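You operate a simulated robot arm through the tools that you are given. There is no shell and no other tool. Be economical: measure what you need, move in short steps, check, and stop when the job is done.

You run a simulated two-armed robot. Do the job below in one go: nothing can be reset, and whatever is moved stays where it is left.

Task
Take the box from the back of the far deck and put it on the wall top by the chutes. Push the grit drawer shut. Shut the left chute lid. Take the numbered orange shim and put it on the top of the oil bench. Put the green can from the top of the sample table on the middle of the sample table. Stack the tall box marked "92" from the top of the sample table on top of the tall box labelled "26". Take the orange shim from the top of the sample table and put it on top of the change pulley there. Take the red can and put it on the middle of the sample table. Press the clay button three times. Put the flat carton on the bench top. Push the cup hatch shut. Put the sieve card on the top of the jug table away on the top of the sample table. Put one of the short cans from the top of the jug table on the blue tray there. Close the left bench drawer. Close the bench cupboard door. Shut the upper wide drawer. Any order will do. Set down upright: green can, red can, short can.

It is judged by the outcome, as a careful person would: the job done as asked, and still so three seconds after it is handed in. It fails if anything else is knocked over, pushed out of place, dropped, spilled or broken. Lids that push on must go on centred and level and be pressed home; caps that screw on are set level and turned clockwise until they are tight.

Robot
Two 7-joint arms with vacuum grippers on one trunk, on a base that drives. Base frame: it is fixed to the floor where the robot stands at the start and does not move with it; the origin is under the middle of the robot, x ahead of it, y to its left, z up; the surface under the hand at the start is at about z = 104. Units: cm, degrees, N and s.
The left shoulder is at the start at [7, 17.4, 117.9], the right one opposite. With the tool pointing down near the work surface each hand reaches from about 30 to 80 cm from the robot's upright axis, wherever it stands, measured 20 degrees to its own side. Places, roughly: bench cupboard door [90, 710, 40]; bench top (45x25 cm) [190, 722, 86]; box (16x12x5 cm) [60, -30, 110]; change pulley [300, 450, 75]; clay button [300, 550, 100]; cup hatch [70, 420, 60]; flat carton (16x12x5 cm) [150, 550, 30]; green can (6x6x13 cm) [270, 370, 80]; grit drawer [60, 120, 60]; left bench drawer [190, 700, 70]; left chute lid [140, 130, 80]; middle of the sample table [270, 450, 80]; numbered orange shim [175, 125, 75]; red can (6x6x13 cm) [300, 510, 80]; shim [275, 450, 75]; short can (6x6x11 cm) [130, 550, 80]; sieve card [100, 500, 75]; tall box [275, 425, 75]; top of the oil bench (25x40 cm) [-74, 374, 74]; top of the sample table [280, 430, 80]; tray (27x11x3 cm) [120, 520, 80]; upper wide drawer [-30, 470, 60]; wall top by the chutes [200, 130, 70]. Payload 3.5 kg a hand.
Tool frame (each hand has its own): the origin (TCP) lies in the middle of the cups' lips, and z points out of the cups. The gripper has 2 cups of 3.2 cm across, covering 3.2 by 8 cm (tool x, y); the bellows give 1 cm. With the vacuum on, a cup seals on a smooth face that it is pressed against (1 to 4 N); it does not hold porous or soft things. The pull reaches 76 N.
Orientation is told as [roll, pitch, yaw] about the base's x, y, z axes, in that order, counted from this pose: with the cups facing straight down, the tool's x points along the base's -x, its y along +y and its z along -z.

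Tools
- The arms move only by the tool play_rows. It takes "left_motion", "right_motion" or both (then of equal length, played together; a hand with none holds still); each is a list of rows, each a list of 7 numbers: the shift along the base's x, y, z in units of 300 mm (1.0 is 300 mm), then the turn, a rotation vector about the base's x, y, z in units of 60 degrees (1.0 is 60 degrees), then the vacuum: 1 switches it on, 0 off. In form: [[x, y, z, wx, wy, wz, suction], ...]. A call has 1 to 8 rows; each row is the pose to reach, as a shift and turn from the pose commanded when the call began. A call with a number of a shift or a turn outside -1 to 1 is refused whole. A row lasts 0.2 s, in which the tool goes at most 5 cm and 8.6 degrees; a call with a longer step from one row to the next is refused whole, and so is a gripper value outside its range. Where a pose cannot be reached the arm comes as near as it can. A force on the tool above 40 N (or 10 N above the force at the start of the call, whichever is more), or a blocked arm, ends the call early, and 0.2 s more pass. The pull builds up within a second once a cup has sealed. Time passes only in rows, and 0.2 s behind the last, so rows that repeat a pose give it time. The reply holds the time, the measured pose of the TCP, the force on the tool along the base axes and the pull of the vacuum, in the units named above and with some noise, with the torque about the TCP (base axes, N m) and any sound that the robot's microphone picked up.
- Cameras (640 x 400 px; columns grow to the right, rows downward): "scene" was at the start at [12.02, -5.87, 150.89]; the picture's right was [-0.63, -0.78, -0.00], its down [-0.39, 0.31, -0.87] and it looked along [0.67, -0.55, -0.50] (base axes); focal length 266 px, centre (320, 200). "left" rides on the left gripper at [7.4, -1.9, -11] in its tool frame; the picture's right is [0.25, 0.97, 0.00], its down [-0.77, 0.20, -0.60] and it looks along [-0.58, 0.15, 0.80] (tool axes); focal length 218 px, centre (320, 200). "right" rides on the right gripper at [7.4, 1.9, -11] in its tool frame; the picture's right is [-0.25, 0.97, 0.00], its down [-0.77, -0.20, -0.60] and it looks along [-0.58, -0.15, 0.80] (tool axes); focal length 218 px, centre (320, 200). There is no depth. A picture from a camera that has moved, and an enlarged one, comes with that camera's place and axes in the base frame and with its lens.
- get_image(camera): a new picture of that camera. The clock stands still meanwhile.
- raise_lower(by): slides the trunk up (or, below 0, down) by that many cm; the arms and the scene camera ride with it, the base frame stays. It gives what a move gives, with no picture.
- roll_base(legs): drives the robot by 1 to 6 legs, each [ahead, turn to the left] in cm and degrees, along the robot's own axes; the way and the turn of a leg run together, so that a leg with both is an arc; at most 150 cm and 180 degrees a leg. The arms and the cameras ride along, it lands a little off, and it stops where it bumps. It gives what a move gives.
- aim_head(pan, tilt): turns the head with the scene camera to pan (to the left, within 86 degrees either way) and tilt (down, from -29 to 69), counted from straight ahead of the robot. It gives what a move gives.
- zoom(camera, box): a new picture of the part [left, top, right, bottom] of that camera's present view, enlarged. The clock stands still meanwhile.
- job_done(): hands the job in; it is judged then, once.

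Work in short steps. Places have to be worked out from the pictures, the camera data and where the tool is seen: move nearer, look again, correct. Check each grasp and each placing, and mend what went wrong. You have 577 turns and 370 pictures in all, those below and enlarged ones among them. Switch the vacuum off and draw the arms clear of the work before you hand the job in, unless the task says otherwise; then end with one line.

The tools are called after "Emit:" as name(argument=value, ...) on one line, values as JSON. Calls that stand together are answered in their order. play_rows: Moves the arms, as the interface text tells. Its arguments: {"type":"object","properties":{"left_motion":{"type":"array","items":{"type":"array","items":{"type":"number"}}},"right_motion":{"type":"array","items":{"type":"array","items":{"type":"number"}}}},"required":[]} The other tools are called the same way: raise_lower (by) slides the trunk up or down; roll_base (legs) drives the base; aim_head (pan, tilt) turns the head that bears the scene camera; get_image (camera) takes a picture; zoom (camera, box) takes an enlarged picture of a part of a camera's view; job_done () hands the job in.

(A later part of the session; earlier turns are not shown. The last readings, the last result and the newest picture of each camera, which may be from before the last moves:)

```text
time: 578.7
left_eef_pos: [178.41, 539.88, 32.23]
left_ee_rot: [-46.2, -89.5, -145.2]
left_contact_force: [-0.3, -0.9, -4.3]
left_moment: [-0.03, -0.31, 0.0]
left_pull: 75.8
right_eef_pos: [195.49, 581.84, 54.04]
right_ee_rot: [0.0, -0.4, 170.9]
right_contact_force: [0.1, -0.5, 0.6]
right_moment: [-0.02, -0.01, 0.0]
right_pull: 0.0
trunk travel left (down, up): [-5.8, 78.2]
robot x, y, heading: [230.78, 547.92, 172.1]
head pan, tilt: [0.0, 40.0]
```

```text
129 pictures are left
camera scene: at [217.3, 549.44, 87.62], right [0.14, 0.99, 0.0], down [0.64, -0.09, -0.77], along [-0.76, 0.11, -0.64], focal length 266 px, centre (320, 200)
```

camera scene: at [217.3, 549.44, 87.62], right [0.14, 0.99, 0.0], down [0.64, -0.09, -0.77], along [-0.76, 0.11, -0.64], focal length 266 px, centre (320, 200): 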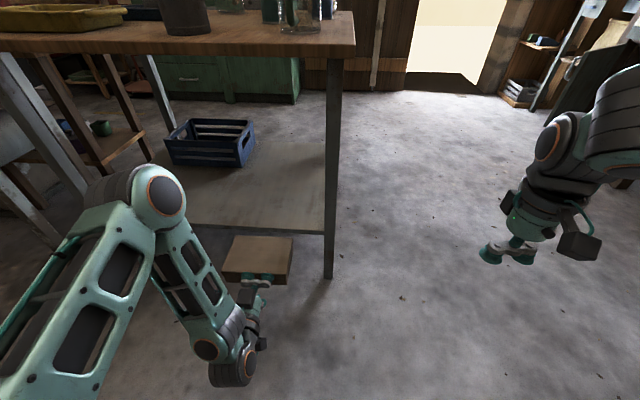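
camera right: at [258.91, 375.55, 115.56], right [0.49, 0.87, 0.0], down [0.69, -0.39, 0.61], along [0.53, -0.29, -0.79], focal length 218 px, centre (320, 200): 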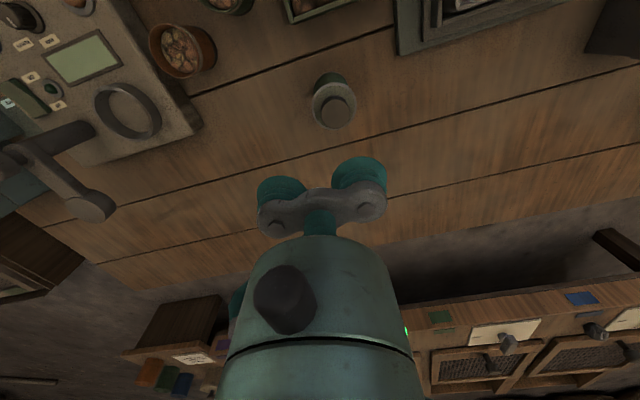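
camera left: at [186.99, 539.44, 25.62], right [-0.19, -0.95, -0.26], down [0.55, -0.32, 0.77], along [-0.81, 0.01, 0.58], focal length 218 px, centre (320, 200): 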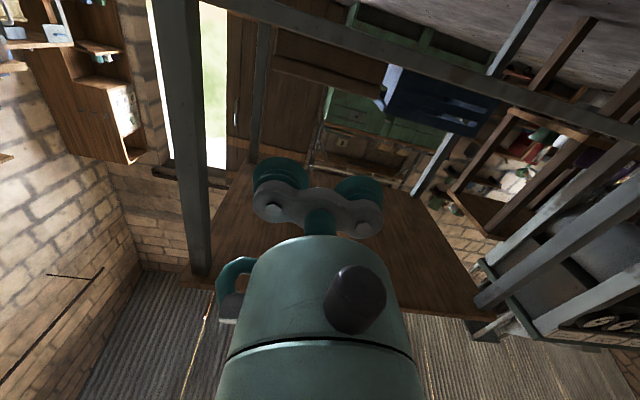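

The carton is out and firmly held by both cups. I raise the trunk in steps, watching the pull.

Emit:
raise_lower(by=38)

Emit:
raise_lower(by=34)

Emit:
get_image(camera="scene")

```text
time: 582.4
left_eef_pos: [178.51, 539.86, 70.23]
left_ee_rot: [-46.1, -89.6, -145.4]
left_contact_force: [0.6, -0.3, -4.0]
left_moment: [0.0, -0.34, 0.0]
left_pull: 75.3
right_eef_pos: [195.41, 581.85, 92.11]
right_ee_rot: [0.0, -0.2, 170.9]
right_contact_force: [0.0, -0.6, -0.5]
right_moment: [-0.03, -0.02, 0.02]
right_pull: 0.1
trunk travel left (down, up): [-43.8, 40.2]
robot x, y, heading: [230.59, 547.56, 172.1]
head pan, tilt: [0.0, 40.0]
```

```text
time: 585.7
left_eef_pos: [178.48, 540.04, 104.27]
left_ee_rot: [-47.0, -89.6, -144.5]
left_contact_force: [-0.1, -0.6, -3.9]
left_moment: [-0.03, -0.35, -0.03]
left_pull: 75.7
right_eef_pos: [195.5, 581.94, 126.05]
right_ee_rot: [0.0, -0.3, 170.9]
right_contact_force: [-0.3, 0.3, -0.2]
right_moment: [0.01, 0.0, -0.01]
right_pull: 0.0
trunk travel left (down, up): [-77.8, 6.2]
robot x, y, heading: [230.66, 548.01, 172.0]
head pan, tilt: [0.0, 40.0]
```

```text
128 pictures are left
camera scene: at [217.3, 549.44, 159.62], right [0.14, 0.99, 0.0], down [0.64, -0.09, -0.77], along [-0.76, 0.11, -0.64], focal length 266 px, centre (320, 200)
```

scene: 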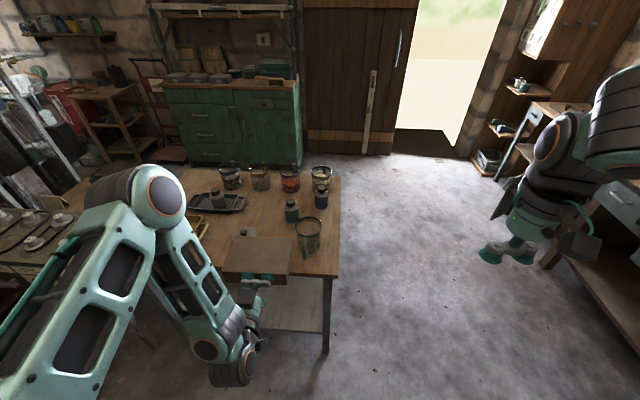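

Now turn right in small legs toward the bench.

Emit:
roll_base(legs=[[0, -8], [0, -8], [0, -8], [0, -8], [0, -8], [0, -8]])

Emit:
roll_base(legs=[[0, -8], [0, -8], [0, -8], [0, -8], [0, -8]])

Emit:
aim_head(pan=0, tilt=28)

Emit:
get_image(camera="scene")

```text
time: 589.8
left_eef_pos: [189.61, 581.03, 104.25]
left_ee_rot: [-49.0, -89.7, 169.9]
left_contact_force: [-0.1, 0.1, -4.4]
left_moment: [-0.26, -0.22, 0.0]
left_pull: 75.5
right_eef_pos: [231.98, 596.85, 126.01]
right_ee_rot: [-0.1, -0.1, 123.3]
right_contact_force: [-0.1, 0.0, 0.2]
right_moment: [0.04, 0.0, -0.02]
right_pull: 0.0
trunk travel left (down, up): [-77.8, 6.2]
robot x, y, heading: [230.88, 547.79, 124.4]
head pan, tilt: [0.0, 40.0]
```

```text
time: 593.2
left_eef_pos: [220.21, 599.54, 104.19]
left_ee_rot: [-49.4, -89.4, 130.8]
left_contact_force: [0.0, -0.1, -4.7]
left_moment: [-0.33, 0.02, -0.01]
left_pull: 75.7
right_eef_pos: [262.94, 584.7, 126.12]
right_ee_rot: [-0.2, -0.2, 83.9]
right_contact_force: [-0.1, 0.1, -0.2]
right_moment: [-0.04, 0.02, -0.01]
right_pull: 0.0
trunk travel left (down, up): [-77.8, 6.2]
robot x, y, heading: [231.06, 547.49, 84.7]
head pan, tilt: [0.0, 40.0]
```

```text
time: 594.0
left_eef_pos: [220.43, 599.45, 104.21]
left_ee_rot: [-32.1, -89.6, 113.4]
left_contact_force: [0.2, -1.2, -4.2]
left_moment: [-0.33, -0.01, -0.02]
left_pull: 75.7
right_eef_pos: [263.28, 584.62, 125.9]
right_ee_rot: [-0.1, -0.3, 83.8]
right_contact_force: [0.1, 0.1, -0.7]
right_moment: [0.0, -0.02, -0.02]
right_pull: 0.0
trunk travel left (down, up): [-77.8, 6.2]
robot x, y, heading: [230.56, 547.92, 85.0]
head pan, tilt: [0.0, 28.0]
```

```text
127 pictures are left
camera scene: at [232.19, 561.62, 161.47], right [1.0, -0.09, 0.0], down [-0.04, -0.47, -0.88], along [0.08, 0.88, -0.47], focal length 266 px, centre (320, 200)
```

scene: 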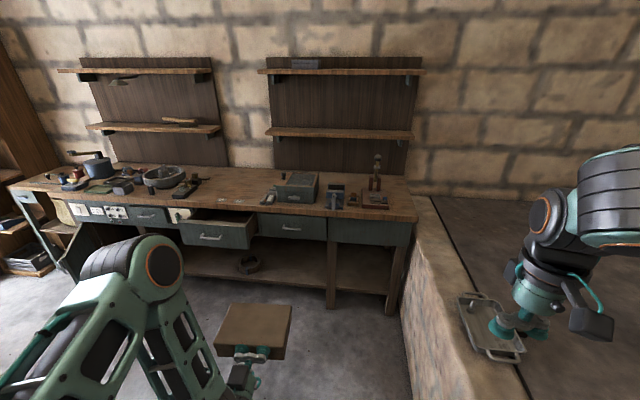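

The bench: an open left drawer, and a clear patch of bench top near (190, 722). I head there in gentle legs.

Emit:
roll_base(legs=[[0, 8], [0, 8], [0, 8], [15, 0], [15, 0]])

Emit:
roll_base(legs=[[20, 0], [20, 0], [20, 0]])

Emit:
aim_head(pan=-20, tilt=40)

Emit:
get_image(camera="scene")

```text
time: 598.2
left_eef_pos: [190.06, 618.97, 104.24]
left_ee_rot: [-44.1, -89.7, 150.1]
left_contact_force: [0.7, 0.0, -4.9]
left_moment: [-0.32, -0.09, -0.01]
left_pull: 75.2
right_eef_pos: [235.08, 623.19, 125.97]
right_ee_rot: [-0.2, -0.2, 108.1]
right_contact_force: [-0.1, 0.4, -0.3]
right_moment: [-0.01, 0.01, 0.01]
right_pull: 0.0
trunk travel left (down, up): [-77.8, 6.2]
robot x, y, heading: [220.69, 576.06, 109.3]
head pan, tilt: [0.0, 28.0]
```

```text
time: 602.2
left_eef_pos: [170.49, 675.55, 104.36]
left_ee_rot: [-62.6, -89.7, 168.0]
left_contact_force: [-0.6, -0.8, -4.5]
left_moment: [-0.35, -0.13, 0.01]
left_pull: 75.3
right_eef_pos: [215.7, 679.53, 126.1]
right_ee_rot: [0.0, -0.4, 108.0]
right_contact_force: [-0.1, -0.7, 0.2]
right_moment: [-0.01, 0.01, -0.02]
right_pull: 0.0
trunk travel left (down, up): [-77.8, 6.2]
robot x, y, heading: [201.35, 632.63, 108.9]
head pan, tilt: [0.0, 28.0]
```

```text
time: 603.0
left_eef_pos: [170.46, 675.83, 104.27]
left_ee_rot: [-39.4, -89.6, 144.9]
left_contact_force: [0.7, -0.1, -4.9]
left_moment: [-0.35, -0.14, 0.03]
left_pull: 74.9
right_eef_pos: [215.52, 679.9, 125.99]
right_ee_rot: [-0.2, -0.2, 108.0]
right_contact_force: [-0.4, 0.0, 0.3]
right_moment: [-0.01, 0.04, 0.01]
right_pull: 0.1
trunk travel left (down, up): [-77.8, 6.2]
robot x, y, heading: [201.17, 632.65, 109.0]
head pan, tilt: [-20.0, 40.0]
```

```text
126 pictures are left
camera scene: at [199.58, 646.01, 159.61], right [1.0, -0.01, 0.0], down [-0.01, -0.64, -0.77], along [0.01, 0.77, -0.64], focal length 266 px, centre (320, 200)
```

scene: 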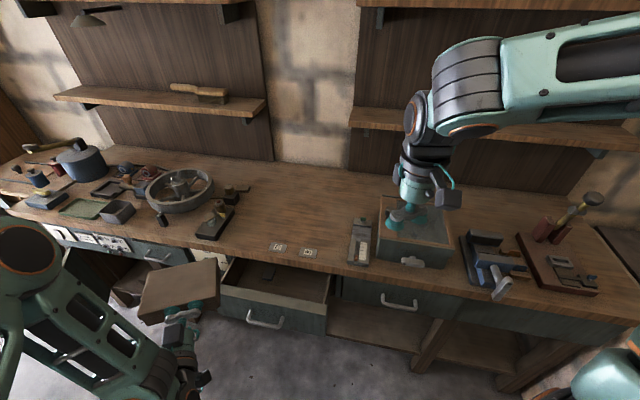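

The free patch centre is near (188, 720). I go on 28 cm and then square up to the bench.

Emit:
roll_base(legs=[[14, 0], [14, 0], [0, -8], [0, -8], [0, -8], [0, -6.5]])

Emit:
aim_head(pan=5, tilt=45)

Emit:
get_image(camera="scene")

```text
time: 607.6
left_eef_pos: [186.13, 711.76, 104.17]
left_ee_rot: [-55.0, -89.5, 130.8]
left_contact_force: [-0.1, -0.1, -4.6]
left_moment: [-0.39, 0.07, 0.01]
left_pull: 76.1
right_eef_pos: [227.22, 692.99, 126.09]
right_ee_rot: [-0.2, -0.2, 78.4]
right_contact_force: [-1.0, 0.3, -0.5]
right_moment: [0.02, -0.01, 0.0]
right_pull: 0.1
trunk travel left (down, up): [-77.8, 6.2]
robot x, y, heading: [192.12, 659.12, 79.5]
head pan, tilt: [-20.0, 40.0]
```

```text
time: 608.5
left_eef_pos: [186.69, 711.61, 104.3]
left_ee_rot: [-36.7, -89.6, 112.6]
left_contact_force: [-0.2, -0.3, -5.2]
left_moment: [-0.37, 0.05, 0.03]
left_pull: 75.3
right_eef_pos: [227.75, 692.79, 126.08]
right_ee_rot: [-0.1, -0.2, 78.2]
right_contact_force: [-0.7, 0.4, 0.7]
right_moment: [0.03, -0.02, -0.04]
right_pull: 0.1
trunk travel left (down, up): [-77.8, 6.2]
robot x, y, heading: [191.83, 659.08, 79.6]
head pan, tilt: [5.0, 45.0]
```

```text
125 pictures are left
camera scene: at [193.67, 672.01, 158.9], right [1.0, -0.1, 0.0], down [-0.07, -0.7, -0.71], along [0.07, 0.7, -0.71], focal length 266 px, centre (320, 200)
```

scene: 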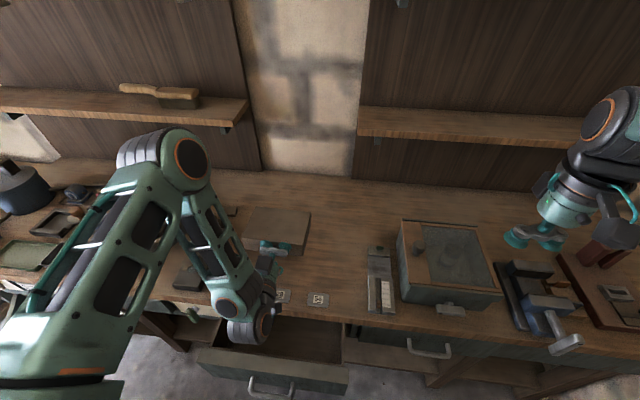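

Held over the clear patch. The hand's underside would foul the bench edge this far in, so I back 6 cm, set the carton near the front, and will shift it inward afterwards from the top.

Emit:
roll_base(legs=[[-2, 0], [-2, 0], [-2, 0]])

Emit:
raise_lower(by=-11)

Emit:
zoom(camera="scene", box=[170, 180, 390, 400])

```text
time: 610.1
left_eef_pos: [185.48, 706.01, 104.12]
left_ee_rot: [-29.3, -89.5, 105.3]
left_contact_force: [-0.3, 0.8, -4.3]
left_moment: [-0.33, 0.07, 0.01]
left_pull: 75.5
right_eef_pos: [226.65, 687.24, 125.88]
right_ee_rot: [-0.1, -0.1, 78.3]
right_contact_force: [0.6, 0.7, -0.6]
right_moment: [-0.02, 0.0, 0.02]
right_pull: 0.0
trunk travel left (down, up): [-77.8, 6.2]
robot x, y, heading: [191.01, 653.19, 79.6]
head pan, tilt: [5.0, 45.0]
```

```text
time: 611.5
left_eef_pos: [185.34, 705.71, 93.22]
left_ee_rot: [-43.2, -89.5, 119.1]
left_contact_force: [-0.5, -0.4, -4.6]
left_moment: [-0.34, 0.07, 0.0]
left_pull: 75.7
right_eef_pos: [226.54, 686.87, 115.08]
right_ee_rot: [-0.1, -0.2, 78.3]
right_contact_force: [0.5, -0.5, 0.0]
right_moment: [-0.04, 0.01, 0.0]
right_pull: 0.1
trunk travel left (down, up): [-66.8, 17.2]
robot x, y, heading: [190.89, 653.59, 79.7]
head pan, tilt: [5.0, 45.0]
```

```text
1.82 times, centred on (280, 290) of scene
camera zoom: at [192.45, 666.09, 147.9], right [1.0, -0.1, 0.0], down [-0.07, -0.7, -0.71], along [0.07, 0.7, -0.71], focal length 484 px, centre (393, 36)
```

zoom: 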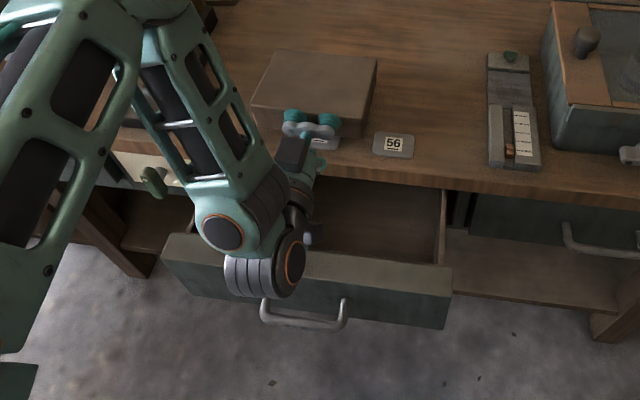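

Two small numbered plates lie near the front edge, one just under the carton's near side. I move the carton 5 cm further in, with the hand slightly nose-down so its underside clears the bench edge.

Emit:
play_rows(left_motion=[[0.004, 0.015, 0.01, -0.02, 0.004, 0, 1], [0.01, 0.045, 0.02, -0.05, 0.01, 0, 1], [0.018, 0.08, 0.03, -0.08, 0.016, 0, 1], [0.026, 0.115, 0.03, -0.11, 0.022, 0, 1], [0.031, 0.145, 0.03, -0.13, 0.027, 0, 1], [0.033, 0.155, 0.03, -0.13, 0.027, 0, 1], [0.033, 0.155, 0.03, -0.13, 0.027, 0, 1]])

Emit:
zoom(camera="scene", box=[170, 160, 390, 360])

Emit:
get_image(camera="left")

```text
time: 613.1
left_eef_pos: [186.55, 710.54, 94.14]
left_ee_rot: [-4.1, -81.6, 80.0]
left_contact_force: [0.5, 0.6, -3.3]
left_moment: [-0.37, 0.06, 0.0]
left_pull: 75.6
right_eef_pos: [226.59, 686.86, 115.1]
right_ee_rot: [-0.1, -0.3, 78.3]
right_contact_force: [-0.1, -1.3, -0.2]
right_moment: [0.01, -0.01, 0.01]
right_pull: 0.1
trunk travel left (down, up): [-66.8, 17.2]
robot x, y, heading: [191.22, 652.89, 79.5]
head pan, tilt: [5.0, 45.0]
```

```text
2.00 times, centred on (280, 260) of scene
camera zoom: at [192.46, 666.14, 147.89], right [1.0, -0.1, 0.0], down [-0.07, -0.7, -0.71], along [0.07, 0.7, -0.71], focal length 532 px, centre (400, 80)
```

zoom: 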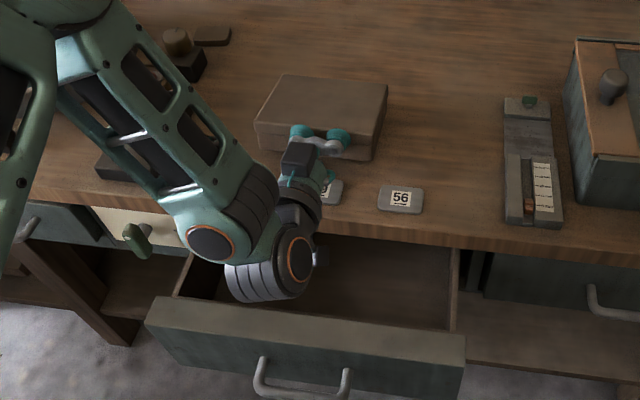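

```text
122 pictures are left
camera left: at [185.54, 698.38, 88.53], right [-0.94, 0.2, -0.26], down [-0.32, -0.42, 0.85], along [0.06, 0.88, 0.46], focal length 218 px, centre (320, 200)
```

left: 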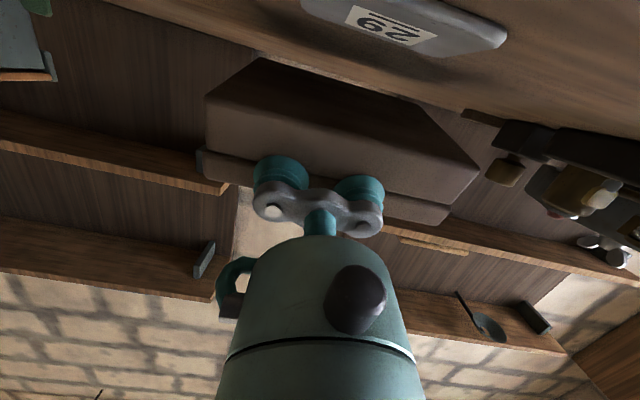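

The plates are well clear in front. I lower slowly until the carton touches.

Emit:
play_rows(left_motion=[[0, 0, -0.02, 0, 0, 0, 1], [0, 0, -0.05, 0, 0, 0, 1], [0, 0, -0.08, 0, 0, 0, 1], [0, 0, -0.105, 0, 0, 0, 1], [0, 0, -0.12, 0, 0, 0, 1], [0, 0, -0.13, 0, 0, 0, 1]])

```text
time: 614.5
left_eef_pos: [186.29, 710.42, 90.38]
left_ee_rot: [-3.7, -81.8, 79.6]
left_contact_force: [-0.2, -2.0, 3.6]
left_moment: [0.76, 0.48, 0.11]
left_pull: 75.2
right_eef_pos: [226.51, 686.86, 115.06]
right_ee_rot: [0.0, -0.3, 78.4]
right_contact_force: [-0.4, 0.5, -0.5]
right_moment: [0.02, 0.01, -0.03]
right_pull: 0.0
trunk travel left (down, up): [-66.8, 17.2]
robot x, y, heading: [190.67, 653.21, 79.8]
head pan, tilt: [5.0, 45.0]
```

The far edge touches. I level the hand as it goes down so the carton settles flat.

Emit:
play_rows(left_motion=[[0, 0, -0.01, 0.02, -0.004, 0, 1], [0, 0, -0.02, 0.04, -0.008, 0, 1], [0, 0, -0.03, 0.06, -0.012, 0, 1], [0, 0, -0.04, 0.08, -0.016, 0, 1], [0, 0, -0.047, 0.09, -0.018, 0, 1], [0, 0, -0.047, 0.09, -0.018, 0, 1]])

Emit:
zoom(camera="scene", box=[200, 160, 380, 300])

```text
time: 615.9
left_eef_pos: [186.37, 710.16, 89.02]
left_ee_rot: [-7.8, -87.5, 83.8]
left_contact_force: [-6.1, -2.4, 35.5]
left_moment: [-0.27, -0.04, -0.17]
left_pull: 74.8
right_eef_pos: [226.45, 686.54, 115.19]
right_ee_rot: [-0.1, -0.4, 78.4]
right_contact_force: [0.4, 0.0, -0.4]
right_moment: [-0.02, 0.01, 0.03]
right_pull: 0.1
trunk travel left (down, up): [-66.8, 17.2]
robot x, y, heading: [190.97, 652.99, 79.3]
head pan, tilt: [5.0, 45.0]
```

```text
2.86 times, centred on (290, 230) of scene
camera zoom: at [192.36, 665.55, 147.97], right [1.0, -0.1, 0.0], down [-0.07, -0.7, -0.71], along [0.07, 0.71, -0.7], focal length 760 px, centre (406, 114)
```

zoom: 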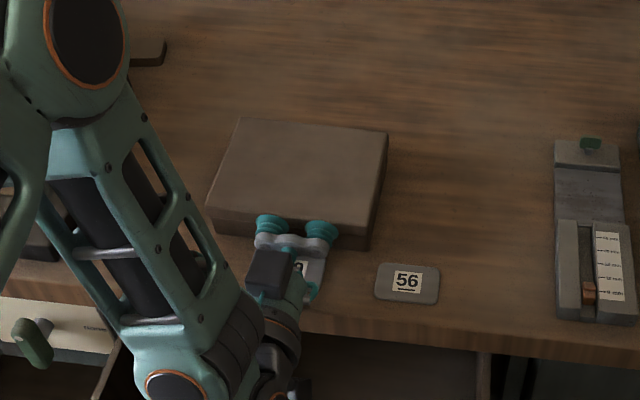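

Carton is flat on the bench. I ease off, release, and back the hand out with a slight rise to clear the plate.

Emit:
play_rows(left_motion=[[0, 0, 0.01, 0, 0, 0, 1], [0, 0, 0.012, 0, 0, 0, 0], [0, 0, 0.012, 0, 0, 0, 0], [0, 0, 0.012, 0, 0, 0, 0], [0, 0, 0.012, 0, 0, 0, 0], [-0.008, -0.04, 0.03, -0.03, 0.006, 0, 0], [-0.025, -0.12, 0.07, -0.06, 0.012, 0, 0], [-0.05, -0.24, 0.12, -0.09, 0.018, 0, 0]])

Emit:
zoom(camera="scene", box=[200, 160, 380, 300])

```text
time: 617.7
left_eef_pos: [185.04, 703.31, 92.27]
left_ee_rot: [-4.0, -81.7, 80.0]
left_contact_force: [-0.1, -0.5, -0.7]
left_moment: [0.0, 0.03, 0.03]
left_pull: 0.0
right_eef_pos: [226.56, 686.86, 115.03]
right_ee_rot: [-0.1, -0.3, 78.3]
right_contact_force: [0.6, 0.1, 0.8]
right_moment: [-0.01, 0.04, 0.04]
right_pull: 0.0
trunk travel left (down, up): [-66.8, 17.2]
robot x, y, heading: [190.9, 653.22, 79.3]
head pan, tilt: [5.0, 45.0]
```

```text
2.86 times, centred on (290, 230) of scene
camera zoom: at [192.44, 666.02, 147.91], right [1.0, -0.1, 0.0], down [-0.07, -0.7, -0.71], along [0.07, 0.7, -0.71], focal length 760 px, centre (406, 114)
```

zoom: 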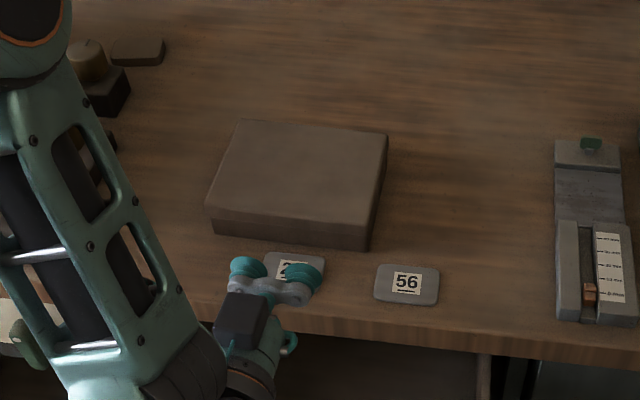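

Carton sits flat on the bench top, clear of the plates. Next the left bench drawer: panel top is at about (183, 694.6, 73.4). I back 20 cm, then lower the hand to push on the panel beside the handle.

Emit:
roll_base(legs=[[-22, 0]])

Emit:
raise_lower(by=-22)

Emit:
play_rows(left_motion=[[0.08, -0.02, 0, 0.02, -0.004, 0, 0], [0.17, -0.04, 0, 0.05, -0.01, 0, 0], [0.26, -0.06, 0, 0.08, -0.016, 0, 0], [0.35, -0.08, 0, 0.1, -0.02, 0, 0], [0.43, -0.1, 0, 0.13, -0.026, 0, 0]])

Emit:
get_image(camera="scene")

Emit:
get_image(camera="left")

```text
time: 619.4
left_eef_pos: [181.17, 682.32, 92.19]
left_ee_rot: [-3.8, -81.7, 79.6]
left_contact_force: [0.9, 0.5, -0.1]
left_moment: [0.02, -0.01, 0.01]
left_pull: 0.1
right_eef_pos: [222.65, 665.62, 115.02]
right_ee_rot: [-0.1, -0.3, 78.1]
right_contact_force: [0.1, -0.3, -0.7]
right_moment: [0.0, 0.01, -0.01]
right_pull: 0.0
trunk travel left (down, up): [-66.8, 17.2]
robot x, y, heading: [186.63, 631.93, 79.1]
head pan, tilt: [5.0, 45.0]
```

```text
time: 621.7
left_eef_pos: [181.27, 682.35, 70.29]
left_ee_rot: [-3.8, -81.8, 79.7]
left_contact_force: [0.3, 0.9, -0.5]
left_moment: [-0.02, 0.01, 0.01]
left_pull: 0.1
right_eef_pos: [222.72, 665.53, 93.06]
right_ee_rot: [-0.1, -0.3, 78.2]
right_contact_force: [0.3, 0.3, -0.5]
right_moment: [-0.03, -0.02, 0.02]
right_pull: 0.1
trunk travel left (down, up): [-44.8, 39.2]
robot x, y, heading: [186.64, 631.83, 79.1]
head pan, tilt: [5.0, 45.0]
```

```text
time: 622.9
left_eef_pos: [191.99, 680.36, 70.65]
left_ee_rot: [-8.0, -88.4, 83.6]
left_contact_force: [0.2, -0.1, 0.7]
left_moment: [0.03, -0.01, 0.02]
left_pull: 0.1
left hand out of reach, approached as far as the arm can: row 4, 5
right_eef_pos: [222.76, 665.6, 93.1]
right_ee_rot: [-0.2, -0.2, 78.1]
right_contact_force: [-0.6, 0.2, -0.6]
right_moment: [-0.02, 0.01, 0.0]
right_pull: 0.0
trunk travel left (down, up): [-44.8, 39.2]
robot x, y, heading: [186.81, 632.1, 79.2]
head pan, tilt: [5.0, 45.0]
```

```text
119 pictures are left
camera scene: at [188.56, 644.91, 125.9], right [0.99, -0.1, 0.0], down [-0.07, -0.7, -0.71], along [0.07, 0.7, -0.71], focal length 266 px, centre (320, 200)
```

scene: 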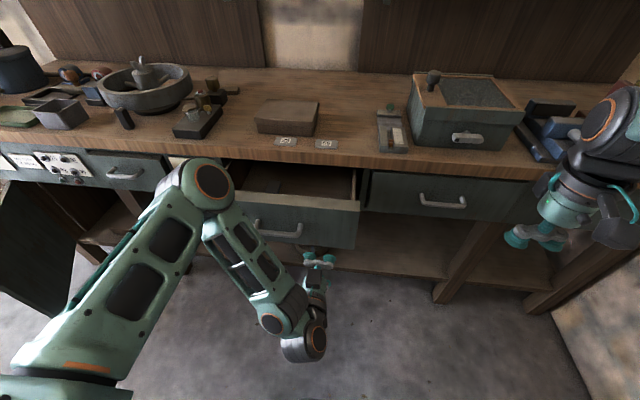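

```text
118 pictures are left
camera left: at [191.21, 669.14, 63.6], right [-0.94, 0.23, -0.26], down [-0.34, -0.51, 0.79], along [0.05, 0.83, 0.56], focal length 218 px, centre (320, 200)
```

left: 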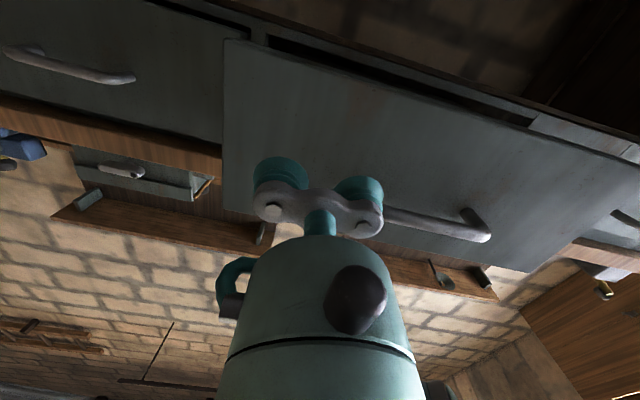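

The cups are just right of the handle; I turn the base 4° right for a bit more clearance, then push along the drawer axis.

Emit:
roll_base(legs=[[0, -4]])

Emit:
play_rows(left_motion=[[0.01, 0.06, 0, 0, 0, 0, 0], [0.02, 0.13, 0, 0, 0, 0, 0], [0.035, 0.2, 0, 0, 0, 0, 0], [0.05, 0.27, 0, 0, 0, 0, 0], [0.065, 0.34, 0, 0, 0, 0, 0], [0.08, 0.41, 0, 0, 0, 0, 0], [0.095, 0.48, 0, 0, 0, 0, 0], [0.11, 0.55, 0, 0, 0, 0, 0]])

Emit:
get_image(camera="scene")

```text
time: 623.8
left_eef_pos: [195.54, 679.9, 70.52]
left_ee_rot: [-6.0, -88.4, 77.5]
left_contact_force: [0.2, -0.5, -0.7]
left_moment: [0.0, 0.01, 0.03]
left_pull: 0.1
right_eef_pos: [225.14, 662.86, 92.91]
right_ee_rot: [0.0, -0.3, 74.0]
right_contact_force: [0.3, 0.3, -0.3]
right_moment: [0.0, 0.01, 0.0]
right_pull: 0.1
trunk travel left (down, up): [-44.8, 39.2]
robot x, y, heading: [186.97, 632.17, 75.0]
head pan, tilt: [5.0, 45.0]
```

```text
time: 625.6
left_eef_pos: [198.6, 696.33, 70.74]
left_ee_rot: [-7.3, -88.4, 78.9]
left_contact_force: [0.5, 0.1, -0.8]
left_moment: [0.01, 0.02, 0.03]
left_pull: 0.0
right_eef_pos: [225.02, 662.9, 93.04]
right_ee_rot: [-0.1, -0.3, 73.9]
right_contact_force: [0.4, 0.1, -0.3]
right_moment: [-0.02, 0.03, 0.0]
right_pull: 0.1
trunk travel left (down, up): [-44.8, 39.2]
robot x, y, heading: [186.74, 632.3, 75.1]
head pan, tilt: [5.0, 45.0]
```

```text
117 pictures are left
camera scene: at [189.48, 644.78, 125.89], right [0.99, -0.17, 0.0], down [-0.12, -0.7, -0.71], along [0.12, 0.7, -0.71], focal length 266 px, centre (320, 200)
```

scene: 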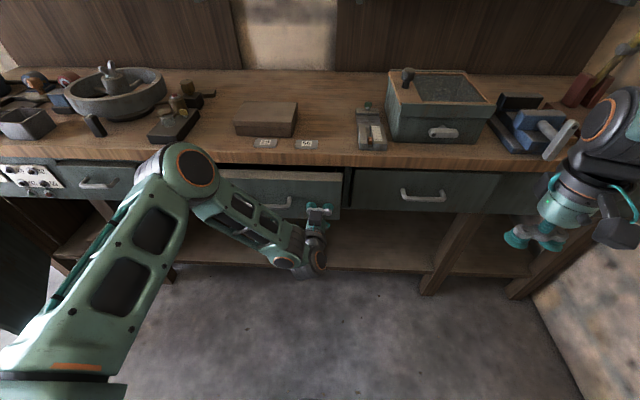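

The drawer moves in. I continue to the stop.

Emit:
play_rows(left_motion=[[0.008, 0.04, 0, 0, 0, 0, 0], [0.016, 0.08, 0, 0, 0, 0, 0], [0.024, 0.12, 0, 0, 0, 0, 0], [0.032, 0.16, 0, 0, 0, 0, 0], [0.04, 0.2, 0, 0, 0, 0, 0], [0.048, 0.24, 0, 0, 0, 0, 0], [0.056, 0.28, 0, 0, 0, 0, 0], [0.064, 0.32, 0, 0, 0, 0, 0]])

Emit:
zoom(camera="scene", box=[180, 130, 460, 300])

```text
time: 626.9
left_eef_pos: [200.01, 702.35, 70.69]
left_ee_rot: [-9.8, -88.2, 81.1]
left_contact_force: [-4.9, -16.0, 7.8]
left_moment: [-0.17, 0.04, 0.01]
left_pull: 0.0
right_eef_pos: [224.99, 662.81, 93.06]
right_ee_rot: [-0.1, -0.3, 74.0]
right_contact_force: [-0.2, 0.8, -0.2]
right_moment: [-0.04, 0.01, 0.01]
right_pull: 0.1
trunk travel left (down, up): [-44.8, 39.2]
robot x, y, heading: [187.04, 632.11, 75.3]
head pan, tilt: [5.0, 45.0]
stopped in row 6 (left hand): the force on the tool passed its limit at 45 N (the readings are from after the stop); the commanded pose is now the measured one
```

```text
2.29 times, centred on (320, 215) of scene
camera zoom: at [189.39, 644.59, 125.93], right [0.99, -0.17, 0.0], down [-0.12, -0.7, -0.71], along [0.12, 0.7, -0.71], focal length 608 px, centre (320, 166)
```

zoom: 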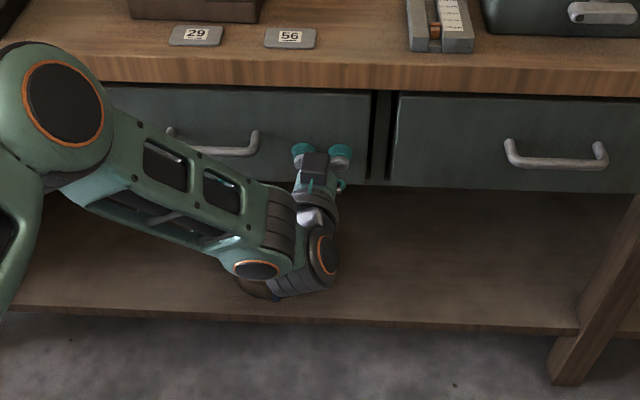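

Flush with its neighbour. I withdraw straight back.

Emit:
play_rows(left_motion=[[-0.01, -0.05, 0, 0, 0, 0, 0], [-0.03, -0.17, 0, 0, 0, 0, 0], [-0.05, -0.3, 0, 0, 0, 0, 0], [-0.08, -0.43, 0, 0, 0, 0, 0], [-0.1, -0.55, 0, 0, 0, 0, 0]])

Emit:
aim_head(pan=45, tilt=35)

Emit:
get_image(camera="scene")

```text
time: 628.1
left_eef_pos: [197.07, 685.85, 70.31]
left_ee_rot: [-8.0, -88.1, 79.4]
left_contact_force: [-0.3, 0.3, 0.3]
left_moment: [0.01, 0.0, 0.01]
left_pull: 0.0
right_eef_pos: [224.98, 662.89, 93.1]
right_ee_rot: [-0.1, -0.2, 74.0]
right_contact_force: [0.8, 0.1, -0.2]
right_moment: [0.0, -0.02, -0.01]
right_pull: 0.1
trunk travel left (down, up): [-44.8, 39.2]
robot x, y, heading: [186.53, 631.8, 75.1]
head pan, tilt: [5.0, 45.0]
```

```text
time: 629.1
left_eef_pos: [197.09, 685.89, 70.36]
left_ee_rot: [-7.8, -88.3, 79.3]
left_contact_force: [0.9, -0.3, 0.3]
left_moment: [0.02, 0.01, -0.01]
left_pull: 0.1
right_eef_pos: [225.04, 663.01, 93.04]
right_ee_rot: [-0.1, -0.2, 73.9]
right_contact_force: [0.3, 0.2, 0.7]
right_moment: [0.02, -0.02, 0.01]
right_pull: 0.0
trunk travel left (down, up): [-44.8, 39.2]
robot x, y, heading: [186.81, 632.27, 75.4]
head pan, tilt: [45.0, 35.0]
```

```text
115 pictures are left
camera scene: at [183.66, 644.35, 127.38], right [0.87, 0.5, 0.0], down [0.29, -0.5, -0.82], along [-0.41, 0.71, -0.57], focal length 266 px, centre (320, 200)
```

scene: 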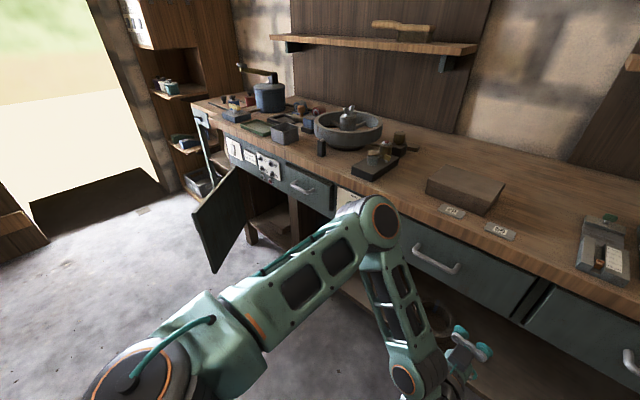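

The cupboard door is hinged at its west side, about (99, 718), with its free edge near (107, 686), roughly 64° open. I must push it from its west side, so I drive round with the hand kept horizontal.

Emit:
roll_base(legs=[[-26, 0], [0, 105], [93, 0], [0, -105]])

Emit:
aim_head(pan=0, tilt=35)

Emit:
get_image(camera="scene")

```text
time: 639.0
left_eef_pos: [47.58, 602.26, 70.09]
left_ee_rot: [-3.8, -87.9, -178.8]
left_contact_force: [-0.3, -0.3, -0.5]
left_moment: [-0.03, 0.03, 0.03]
left_pull: 0.1
right_eef_pos: [61.8, 635.19, 92.74]
right_ee_rot: [0.1, 0.0, -179.3]
right_contact_force: [-2.2, -1.8, -2.5]
right_moment: [0.07, -0.18, 0.0]
right_pull: 0.0
trunk travel left (down, up): [-44.8, 39.2]
robot x, y, heading: [102.56, 607.19, -174.6]
head pan, tilt: [45.0, 35.0]
stopped in leg 3: the robot was blocked; the commanded pose is now the measured one
```

```text
time: 640.1
left_eef_pos: [47.99, 601.92, 70.32]
left_ee_rot: [-10.1, -88.1, -172.5]
left_contact_force: [0.4, 0.5, 0.2]
left_moment: [-0.01, 0.01, -0.01]
left_pull: 0.1
right_eef_pos: [62.22, 635.04, 93.13]
right_ee_rot: [-0.4, -0.4, -179.6]
right_contact_force: [-0.1, 0.6, 0.0]
right_moment: [0.0, 0.0, 0.0]
right_pull: 0.1
trunk travel left (down, up): [-44.8, 39.2]
robot x, y, heading: [102.81, 607.36, -174.4]
head pan, tilt: [0.0, 35.0]
```

```text
114 pictures are left
camera scene: at [88.69, 605.85, 127.38], right [-0.1, 1.0, 0.0], down [0.57, 0.06, -0.82], along [-0.82, -0.08, -0.57], focal length 266 px, centre (320, 200)
```

scene: 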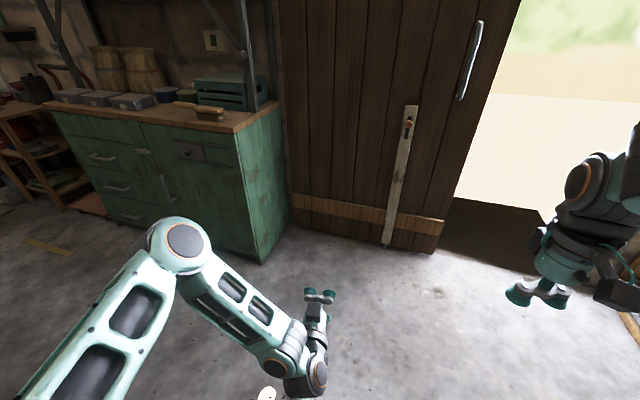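

The base was blocked, perhaps near the jug table's corner. I look to the left at once.

Emit:
aim_head(pan=75, tilt=45)

Emit:
get_image(camera="scene")

```text
time: 641.6
left_eef_pos: [47.91, 601.95, 70.37]
left_ee_rot: [-9.6, -88.0, -173.0]
left_contact_force: [0.3, -0.3, -0.1]
left_moment: [0.02, 0.03, -0.02]
left_pull: 0.1
right_eef_pos: [62.18, 635.03, 93.13]
right_ee_rot: [-0.3, -0.4, -179.5]
right_contact_force: [0.1, -0.3, 0.7]
right_moment: [0.01, 0.01, -0.02]
right_pull: 0.1
trunk travel left (down, up): [-44.8, 39.2]
robot x, y, heading: [102.41, 607.27, -174.4]
head pan, tilt: [75.0, 45.0]
```

```text
113 pictures are left
camera scene: at [96.08, 598.71, 125.9], right [-0.99, 0.17, 0.0], down [0.12, 0.7, -0.71], along [-0.12, -0.7, -0.71], focal length 266 px, centre (320, 200)
```

scene: 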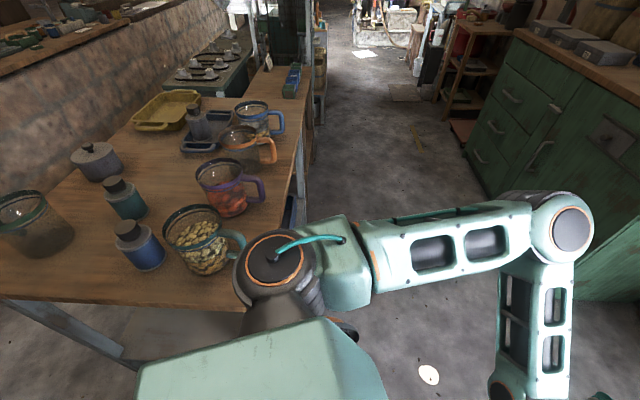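

Nothing has fallen; the left shoulder is resting close by the table corner. Turning right moves it away, so I turn in steps.

Emit:
roll_base(legs=[[0, -30]])

Emit:
get_image(camera="scene")

```text
time: 643.5
left_eef_pos: [52.6, 629.77, 70.36]
left_ee_rot: [-8.9, -88.1, 156.5]
left_contact_force: [0.3, 0.1, -0.8]
left_moment: [0.01, -0.02, 0.01]
left_pull: 0.1
right_eef_pos: [81.37, 651.47, 93.21]
right_ee_rot: [-0.3, -0.4, 150.6]
right_contact_force: [0.2, 0.3, 0.1]
right_moment: [0.01, 0.01, 0.0]
right_pull: 0.1
trunk travel left (down, up): [-44.8, 39.2]
robot x, y, heading: [102.33, 607.51, 155.5]
head pan, tilt: [75.0, 45.0]
```

```text
112 pictures are left
camera scene: at [92.74, 603.03, 125.9], right [-0.77, 0.63, 0.0], down [0.45, 0.55, -0.71], along [-0.45, -0.55, -0.71], focal length 266 px, centre (320, 200)
```

scene: 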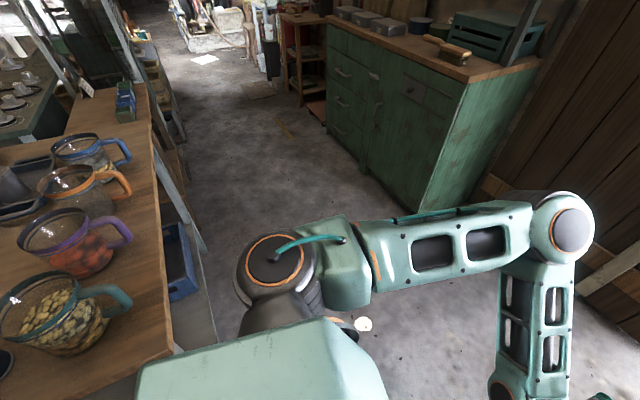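

Clear of the table; all jugs upright. I move on to the west and then turn to face the bench.

Emit:
roll_base(legs=[[19, 0], [0, -80]])

Emit:
aim_head(pan=-10, tilt=40)

Emit:
get_image(camera="scene")

```text
time: 648.5
left_eef_pos: [100.38, 667.84, 70.42]
left_ee_rot: [-9.3, -88.2, 75.1]
left_contact_force: [0.2, -0.9, 0.5]
left_moment: [0.02, 0.02, 0.03]
left_pull: 0.0
right_eef_pos: [125.71, 642.4, 93.25]
right_ee_rot: [-0.5, -0.4, 68.8]
right_contact_force: [-0.1, 0.3, 0.7]
right_moment: [-0.01, -0.03, 0.03]
right_pull: 0.1
trunk travel left (down, up): [-44.8, 39.2]
robot x, y, heading: [85.45, 615.14, 73.8]
head pan, tilt: [75.0, 45.0]
```

```text
time: 650.1
left_eef_pos: [100.35, 667.88, 70.43]
left_ee_rot: [-9.8, -88.0, 75.7]
left_contact_force: [0.2, 0.4, 0.4]
left_moment: [-0.01, 0.01, -0.01]
left_pull: 0.0
right_eef_pos: [125.78, 642.39, 93.11]
right_ee_rot: [-0.3, -0.3, 68.8]
right_contact_force: [0.2, -0.3, 0.6]
right_moment: [-0.02, -0.05, -0.01]
right_pull: 0.0
trunk travel left (down, up): [-44.8, 39.2]
robot x, y, heading: [84.96, 615.21, 74.0]
head pan, tilt: [-10.0, 40.0]
```

```text
111 pictures are left
camera scene: at [90.29, 627.46, 126.62], right [0.9, -0.44, 0.0], down [-0.28, -0.58, -0.77], along [0.34, 0.69, -0.64], focal length 266 px, centre (320, 200)
```

scene: 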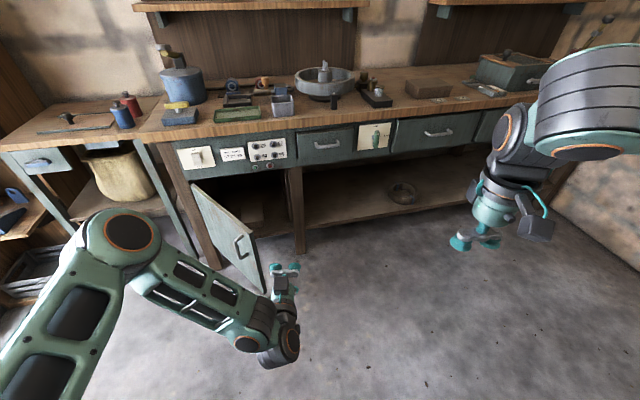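

The door hinge is at (82, 733), free edge about (97, 692), top z≈58, handle near z 46–54. I lower to z≈36 (below the handle), and swing the hand to the door's west side.

Emit:
raise_lower(by=-34)

Emit:
roll_base(legs=[[0, 15], [22, 0]])

Emit:
get_image(camera="scene")

Emit:
get_image(camera="left")

```text
time: 653.5
left_eef_pos: [100.25, 667.89, 36.29]
left_ee_rot: [-9.8, -88.1, 75.7]
left_contact_force: [0.6, 0.0, 0.0]
left_moment: [-0.01, -0.02, -0.04]
left_pull: 0.0
right_eef_pos: [125.69, 642.37, 59.17]
right_ee_rot: [-0.3, -0.4, 68.9]
right_contact_force: [-0.1, -1.1, 0.4]
right_moment: [0.01, 0.0, -0.01]
right_pull: 0.0
trunk travel left (down, up): [-10.8, 73.2]
robot x, y, heading: [85.09, 615.17, 73.8]
head pan, tilt: [-10.0, 40.0]
```

```text
time: 656.0
left_eef_pos: [86.32, 691.89, 36.36]
left_ee_rot: [-9.7, -88.2, 90.7]
left_contact_force: [0.5, 0.5, 0.2]
left_moment: [-0.01, -0.01, 0.0]
left_pull: 0.1
right_eef_pos: [117.53, 674.17, 59.04]
right_ee_rot: [-0.5, -0.4, 84.1]
right_contact_force: [0.0, -0.3, -0.4]
right_moment: [0.0, 0.01, -0.01]
right_pull: 0.1
trunk travel left (down, up): [-10.8, 73.2]
robot x, y, heading: [85.75, 637.31, 89.3]
head pan, tilt: [-10.0, 40.0]
```

```text
110 pictures are left
camera scene: at [87.22, 650.43, 92.62], right [0.98, -0.19, 0.0], down [-0.12, -0.63, -0.77], along [0.15, 0.75, -0.64], focal length 266 px, centre (320, 200)
```

scene: 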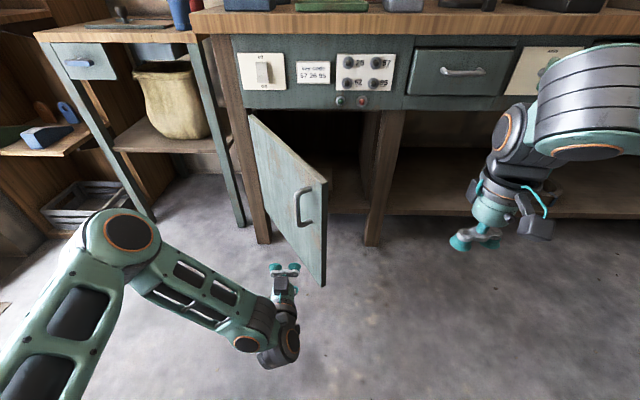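

```text
109 pictures are left
camera left: at [86.55, 680.63, 29.46], right [-0.96, 0.14, -0.26], down [-0.29, -0.54, 0.79], along [-0.03, 0.83, 0.56], focal length 218 px, centre (320, 200)
```

left: 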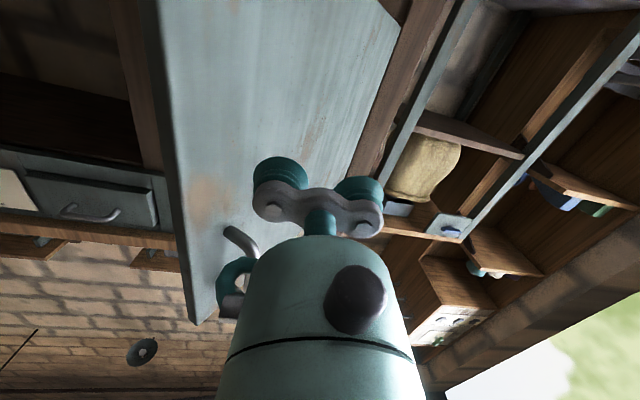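

I move in 12 cm alongside the door's outer face, then sweep it by turning the base right.

Emit:
roll_base(legs=[[12, 0], [0, -24]])

Emit:
get_image(camera="scene")

```text
time: 658.5
left_eef_pos: [109.03, 698.77, 36.37]
left_ee_rot: [-9.7, -88.1, 66.2]
left_contact_force: [0.1, 0.5, 0.5]
left_moment: [0.0, -0.02, 0.03]
left_pull: 0.0
right_eef_pos: [130.09, 669.58, 59.03]
right_ee_rot: [-0.4, -0.4, 59.8]
right_contact_force: [0.6, -0.6, -0.4]
right_moment: [0.04, 0.0, 0.03]
right_pull: 0.1
trunk travel left (down, up): [-10.8, 73.2]
robot x, y, heading: [85.72, 648.85, 64.9]
head pan, tilt: [-10.0, 40.0]
```

```text
108 pictures are left
camera scene: at [92.76, 660.49, 92.62], right [0.82, -0.58, 0.0], down [-0.37, -0.52, -0.77], along [0.44, 0.63, -0.64], focal length 266 px, centre (320, 200)
```

scene: 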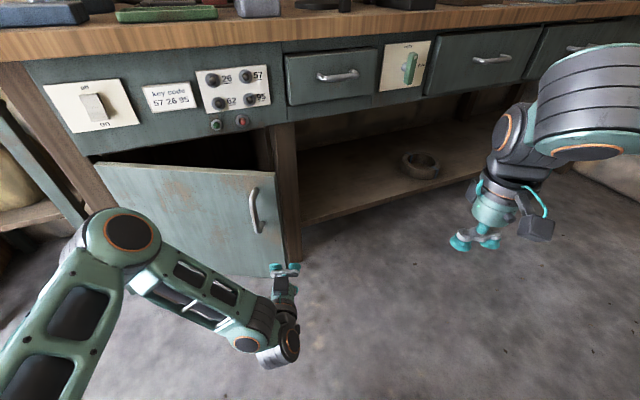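

The door has swung most of the way. The cups are at its very edge, so I shift left 9 cm onto the face and push forward.

Emit:
play_rows(left_motion=[[-0.06, -0.08, 0, 0, 0, 0, 0], [-0.16, -0.1, 0, 0, 0, 0, 0], [-0.28, -0.08, 0, 0, 0, 0, 0], [-0.34, -0.04, 0, 0, 0, 0, 0], [-0.34, 0.05, 0, 0, 0, 0, 0], [-0.32, 0.14, 0, 0, 0, 0, 0], [-0.3, 0.22, 0, 0, 0, 0, 0]])

Emit:
get_image(camera="scene")

```text
time: 660.1
left_eef_pos: [100.0, 705.24, 36.26]
left_ee_rot: [-10.5, -88.1, 67.2]
left_contact_force: [0.1, 0.7, -0.2]
left_moment: [-0.02, -0.01, -0.04]
left_pull: 0.0
right_eef_pos: [130.15, 669.56, 59.08]
right_ee_rot: [-0.3, -0.4, 59.8]
right_contact_force: [0.0, 0.0, 0.3]
right_moment: [0.02, 0.0, 0.02]
right_pull: 0.2
trunk travel left (down, up): [-10.8, 73.2]
robot x, y, heading: [85.57, 649.11, 64.6]
head pan, tilt: [-10.0, 40.0]
```

```text
107 pictures are left
camera scene: at [92.75, 660.5, 92.62], right [0.82, -0.58, 0.0], down [-0.37, -0.52, -0.77], along [0.44, 0.63, -0.64], focal length 266 px, centre (320, 200)
```

scene: 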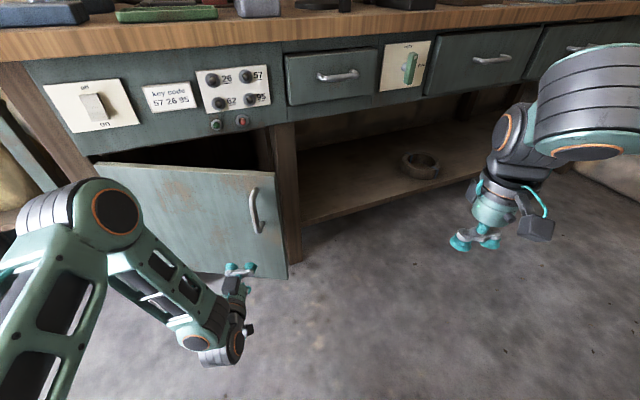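

I push forward toward the bench.

Emit:
play_rows(left_motion=[[0.02, 0.08, 0, 0, 0, 0, 0], [0.04, 0.16, 0, 0, 0, 0, 0], [0.06, 0.24, 0, 0, 0, 0, 0], [0.08, 0.32, 0, 0, 0, 0, 0], [0.1, 0.4, 0, 0, 0, 0, 0], [0.12, 0.48, 0, 0, 0, 0, 0], [0.14, 0.56, 0, 0, 0, 0, 0], [0.16, 0.64, 0, 0, 0, 0, 0]])

Emit:
get_image(camera="scene")

```text
time: 661.9
left_eef_pos: [104.87, 724.49, 36.38]
left_ee_rot: [-11.7, -88.1, 68.2]
left_contact_force: [0.0, -7.4, -0.3]
left_moment: [0.0, -0.02, 0.3]
left_pull: 0.1
right_eef_pos: [130.08, 669.64, 59.21]
right_ee_rot: [-0.5, -0.5, 59.7]
right_contact_force: [0.1, 1.1, 0.1]
right_moment: [0.0, -0.03, 0.02]
right_pull: 0.1
trunk travel left (down, up): [-10.8, 73.2]
robot x, y, heading: [85.49, 649.09, 64.4]
head pan, tilt: [-10.0, 40.0]
```

```text
106 pictures are left
camera scene: at [92.76, 660.47, 92.62], right [0.82, -0.58, 0.0], down [-0.37, -0.52, -0.77], along [0.44, 0.63, -0.64], focal length 266 px, centre (320, 200)
```

scene: 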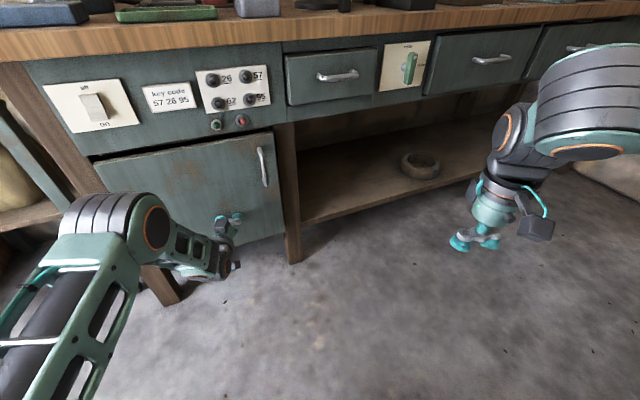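

Nearly shut. I push the rest until it stops.

Emit:
play_rows(left_motion=[[0.01, 0.03, 0, 0, 0, 0, 0], [0.015, 0.06, 0, 0, 0, 0, 0], [0.02, 0.09, 0, 0, 0, 0, 0], [0.025, 0.12, 0, 0, 0, 0, 0], [0.03, 0.15, 0, 0, 0, 0, 0], [0.035, 0.18, 0, 0, 0, 0, 0], [0.04, 0.21, 0, 0, 0, 0, 0]])

Emit:
zoom(camera="scene", box=[60, 100, 340, 290])

```text
time: 662.3
left_eef_pos: [104.88, 724.64, 35.99]
left_ee_rot: [-10.3, -87.6, 66.8]
left_contact_force: [-5.4, -15.8, 5.1]
left_moment: [-0.01, 0.29, 0.76]
left_pull: 0.1
right_eef_pos: [130.0, 669.49, 59.15]
right_ee_rot: [-0.4, -0.5, 59.8]
right_contact_force: [-0.6, 0.6, -0.1]
right_moment: [0.01, -0.03, -0.02]
right_pull: 0.2
trunk travel left (down, up): [-10.8, 73.2]
robot x, y, heading: [86.04, 649.08, 65.2]
head pan, tilt: [-10.0, 40.0]
stopped in row 1 (left hand): the force on the tool passed its limit at 52 N (the readings are from after the stop); the commanded pose is now the measured one
```

```text
2.11 times, centred on (200, 195) of scene
camera zoom: at [92.69, 660.33, 92.66], right [0.82, -0.58, 0.0], down [-0.37, -0.52, -0.77], along [0.44, 0.63, -0.64], focal length 560 px, centre (573, 210)
```

zoom: 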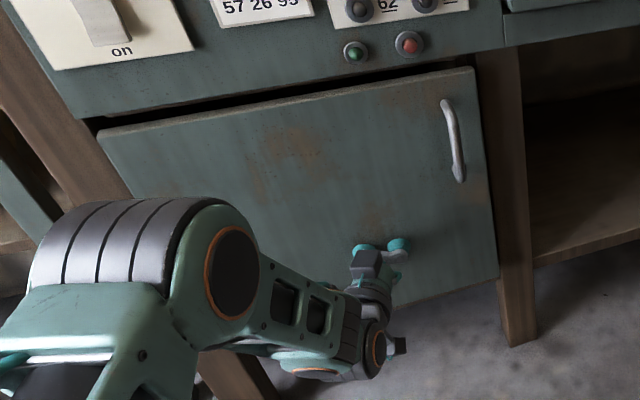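

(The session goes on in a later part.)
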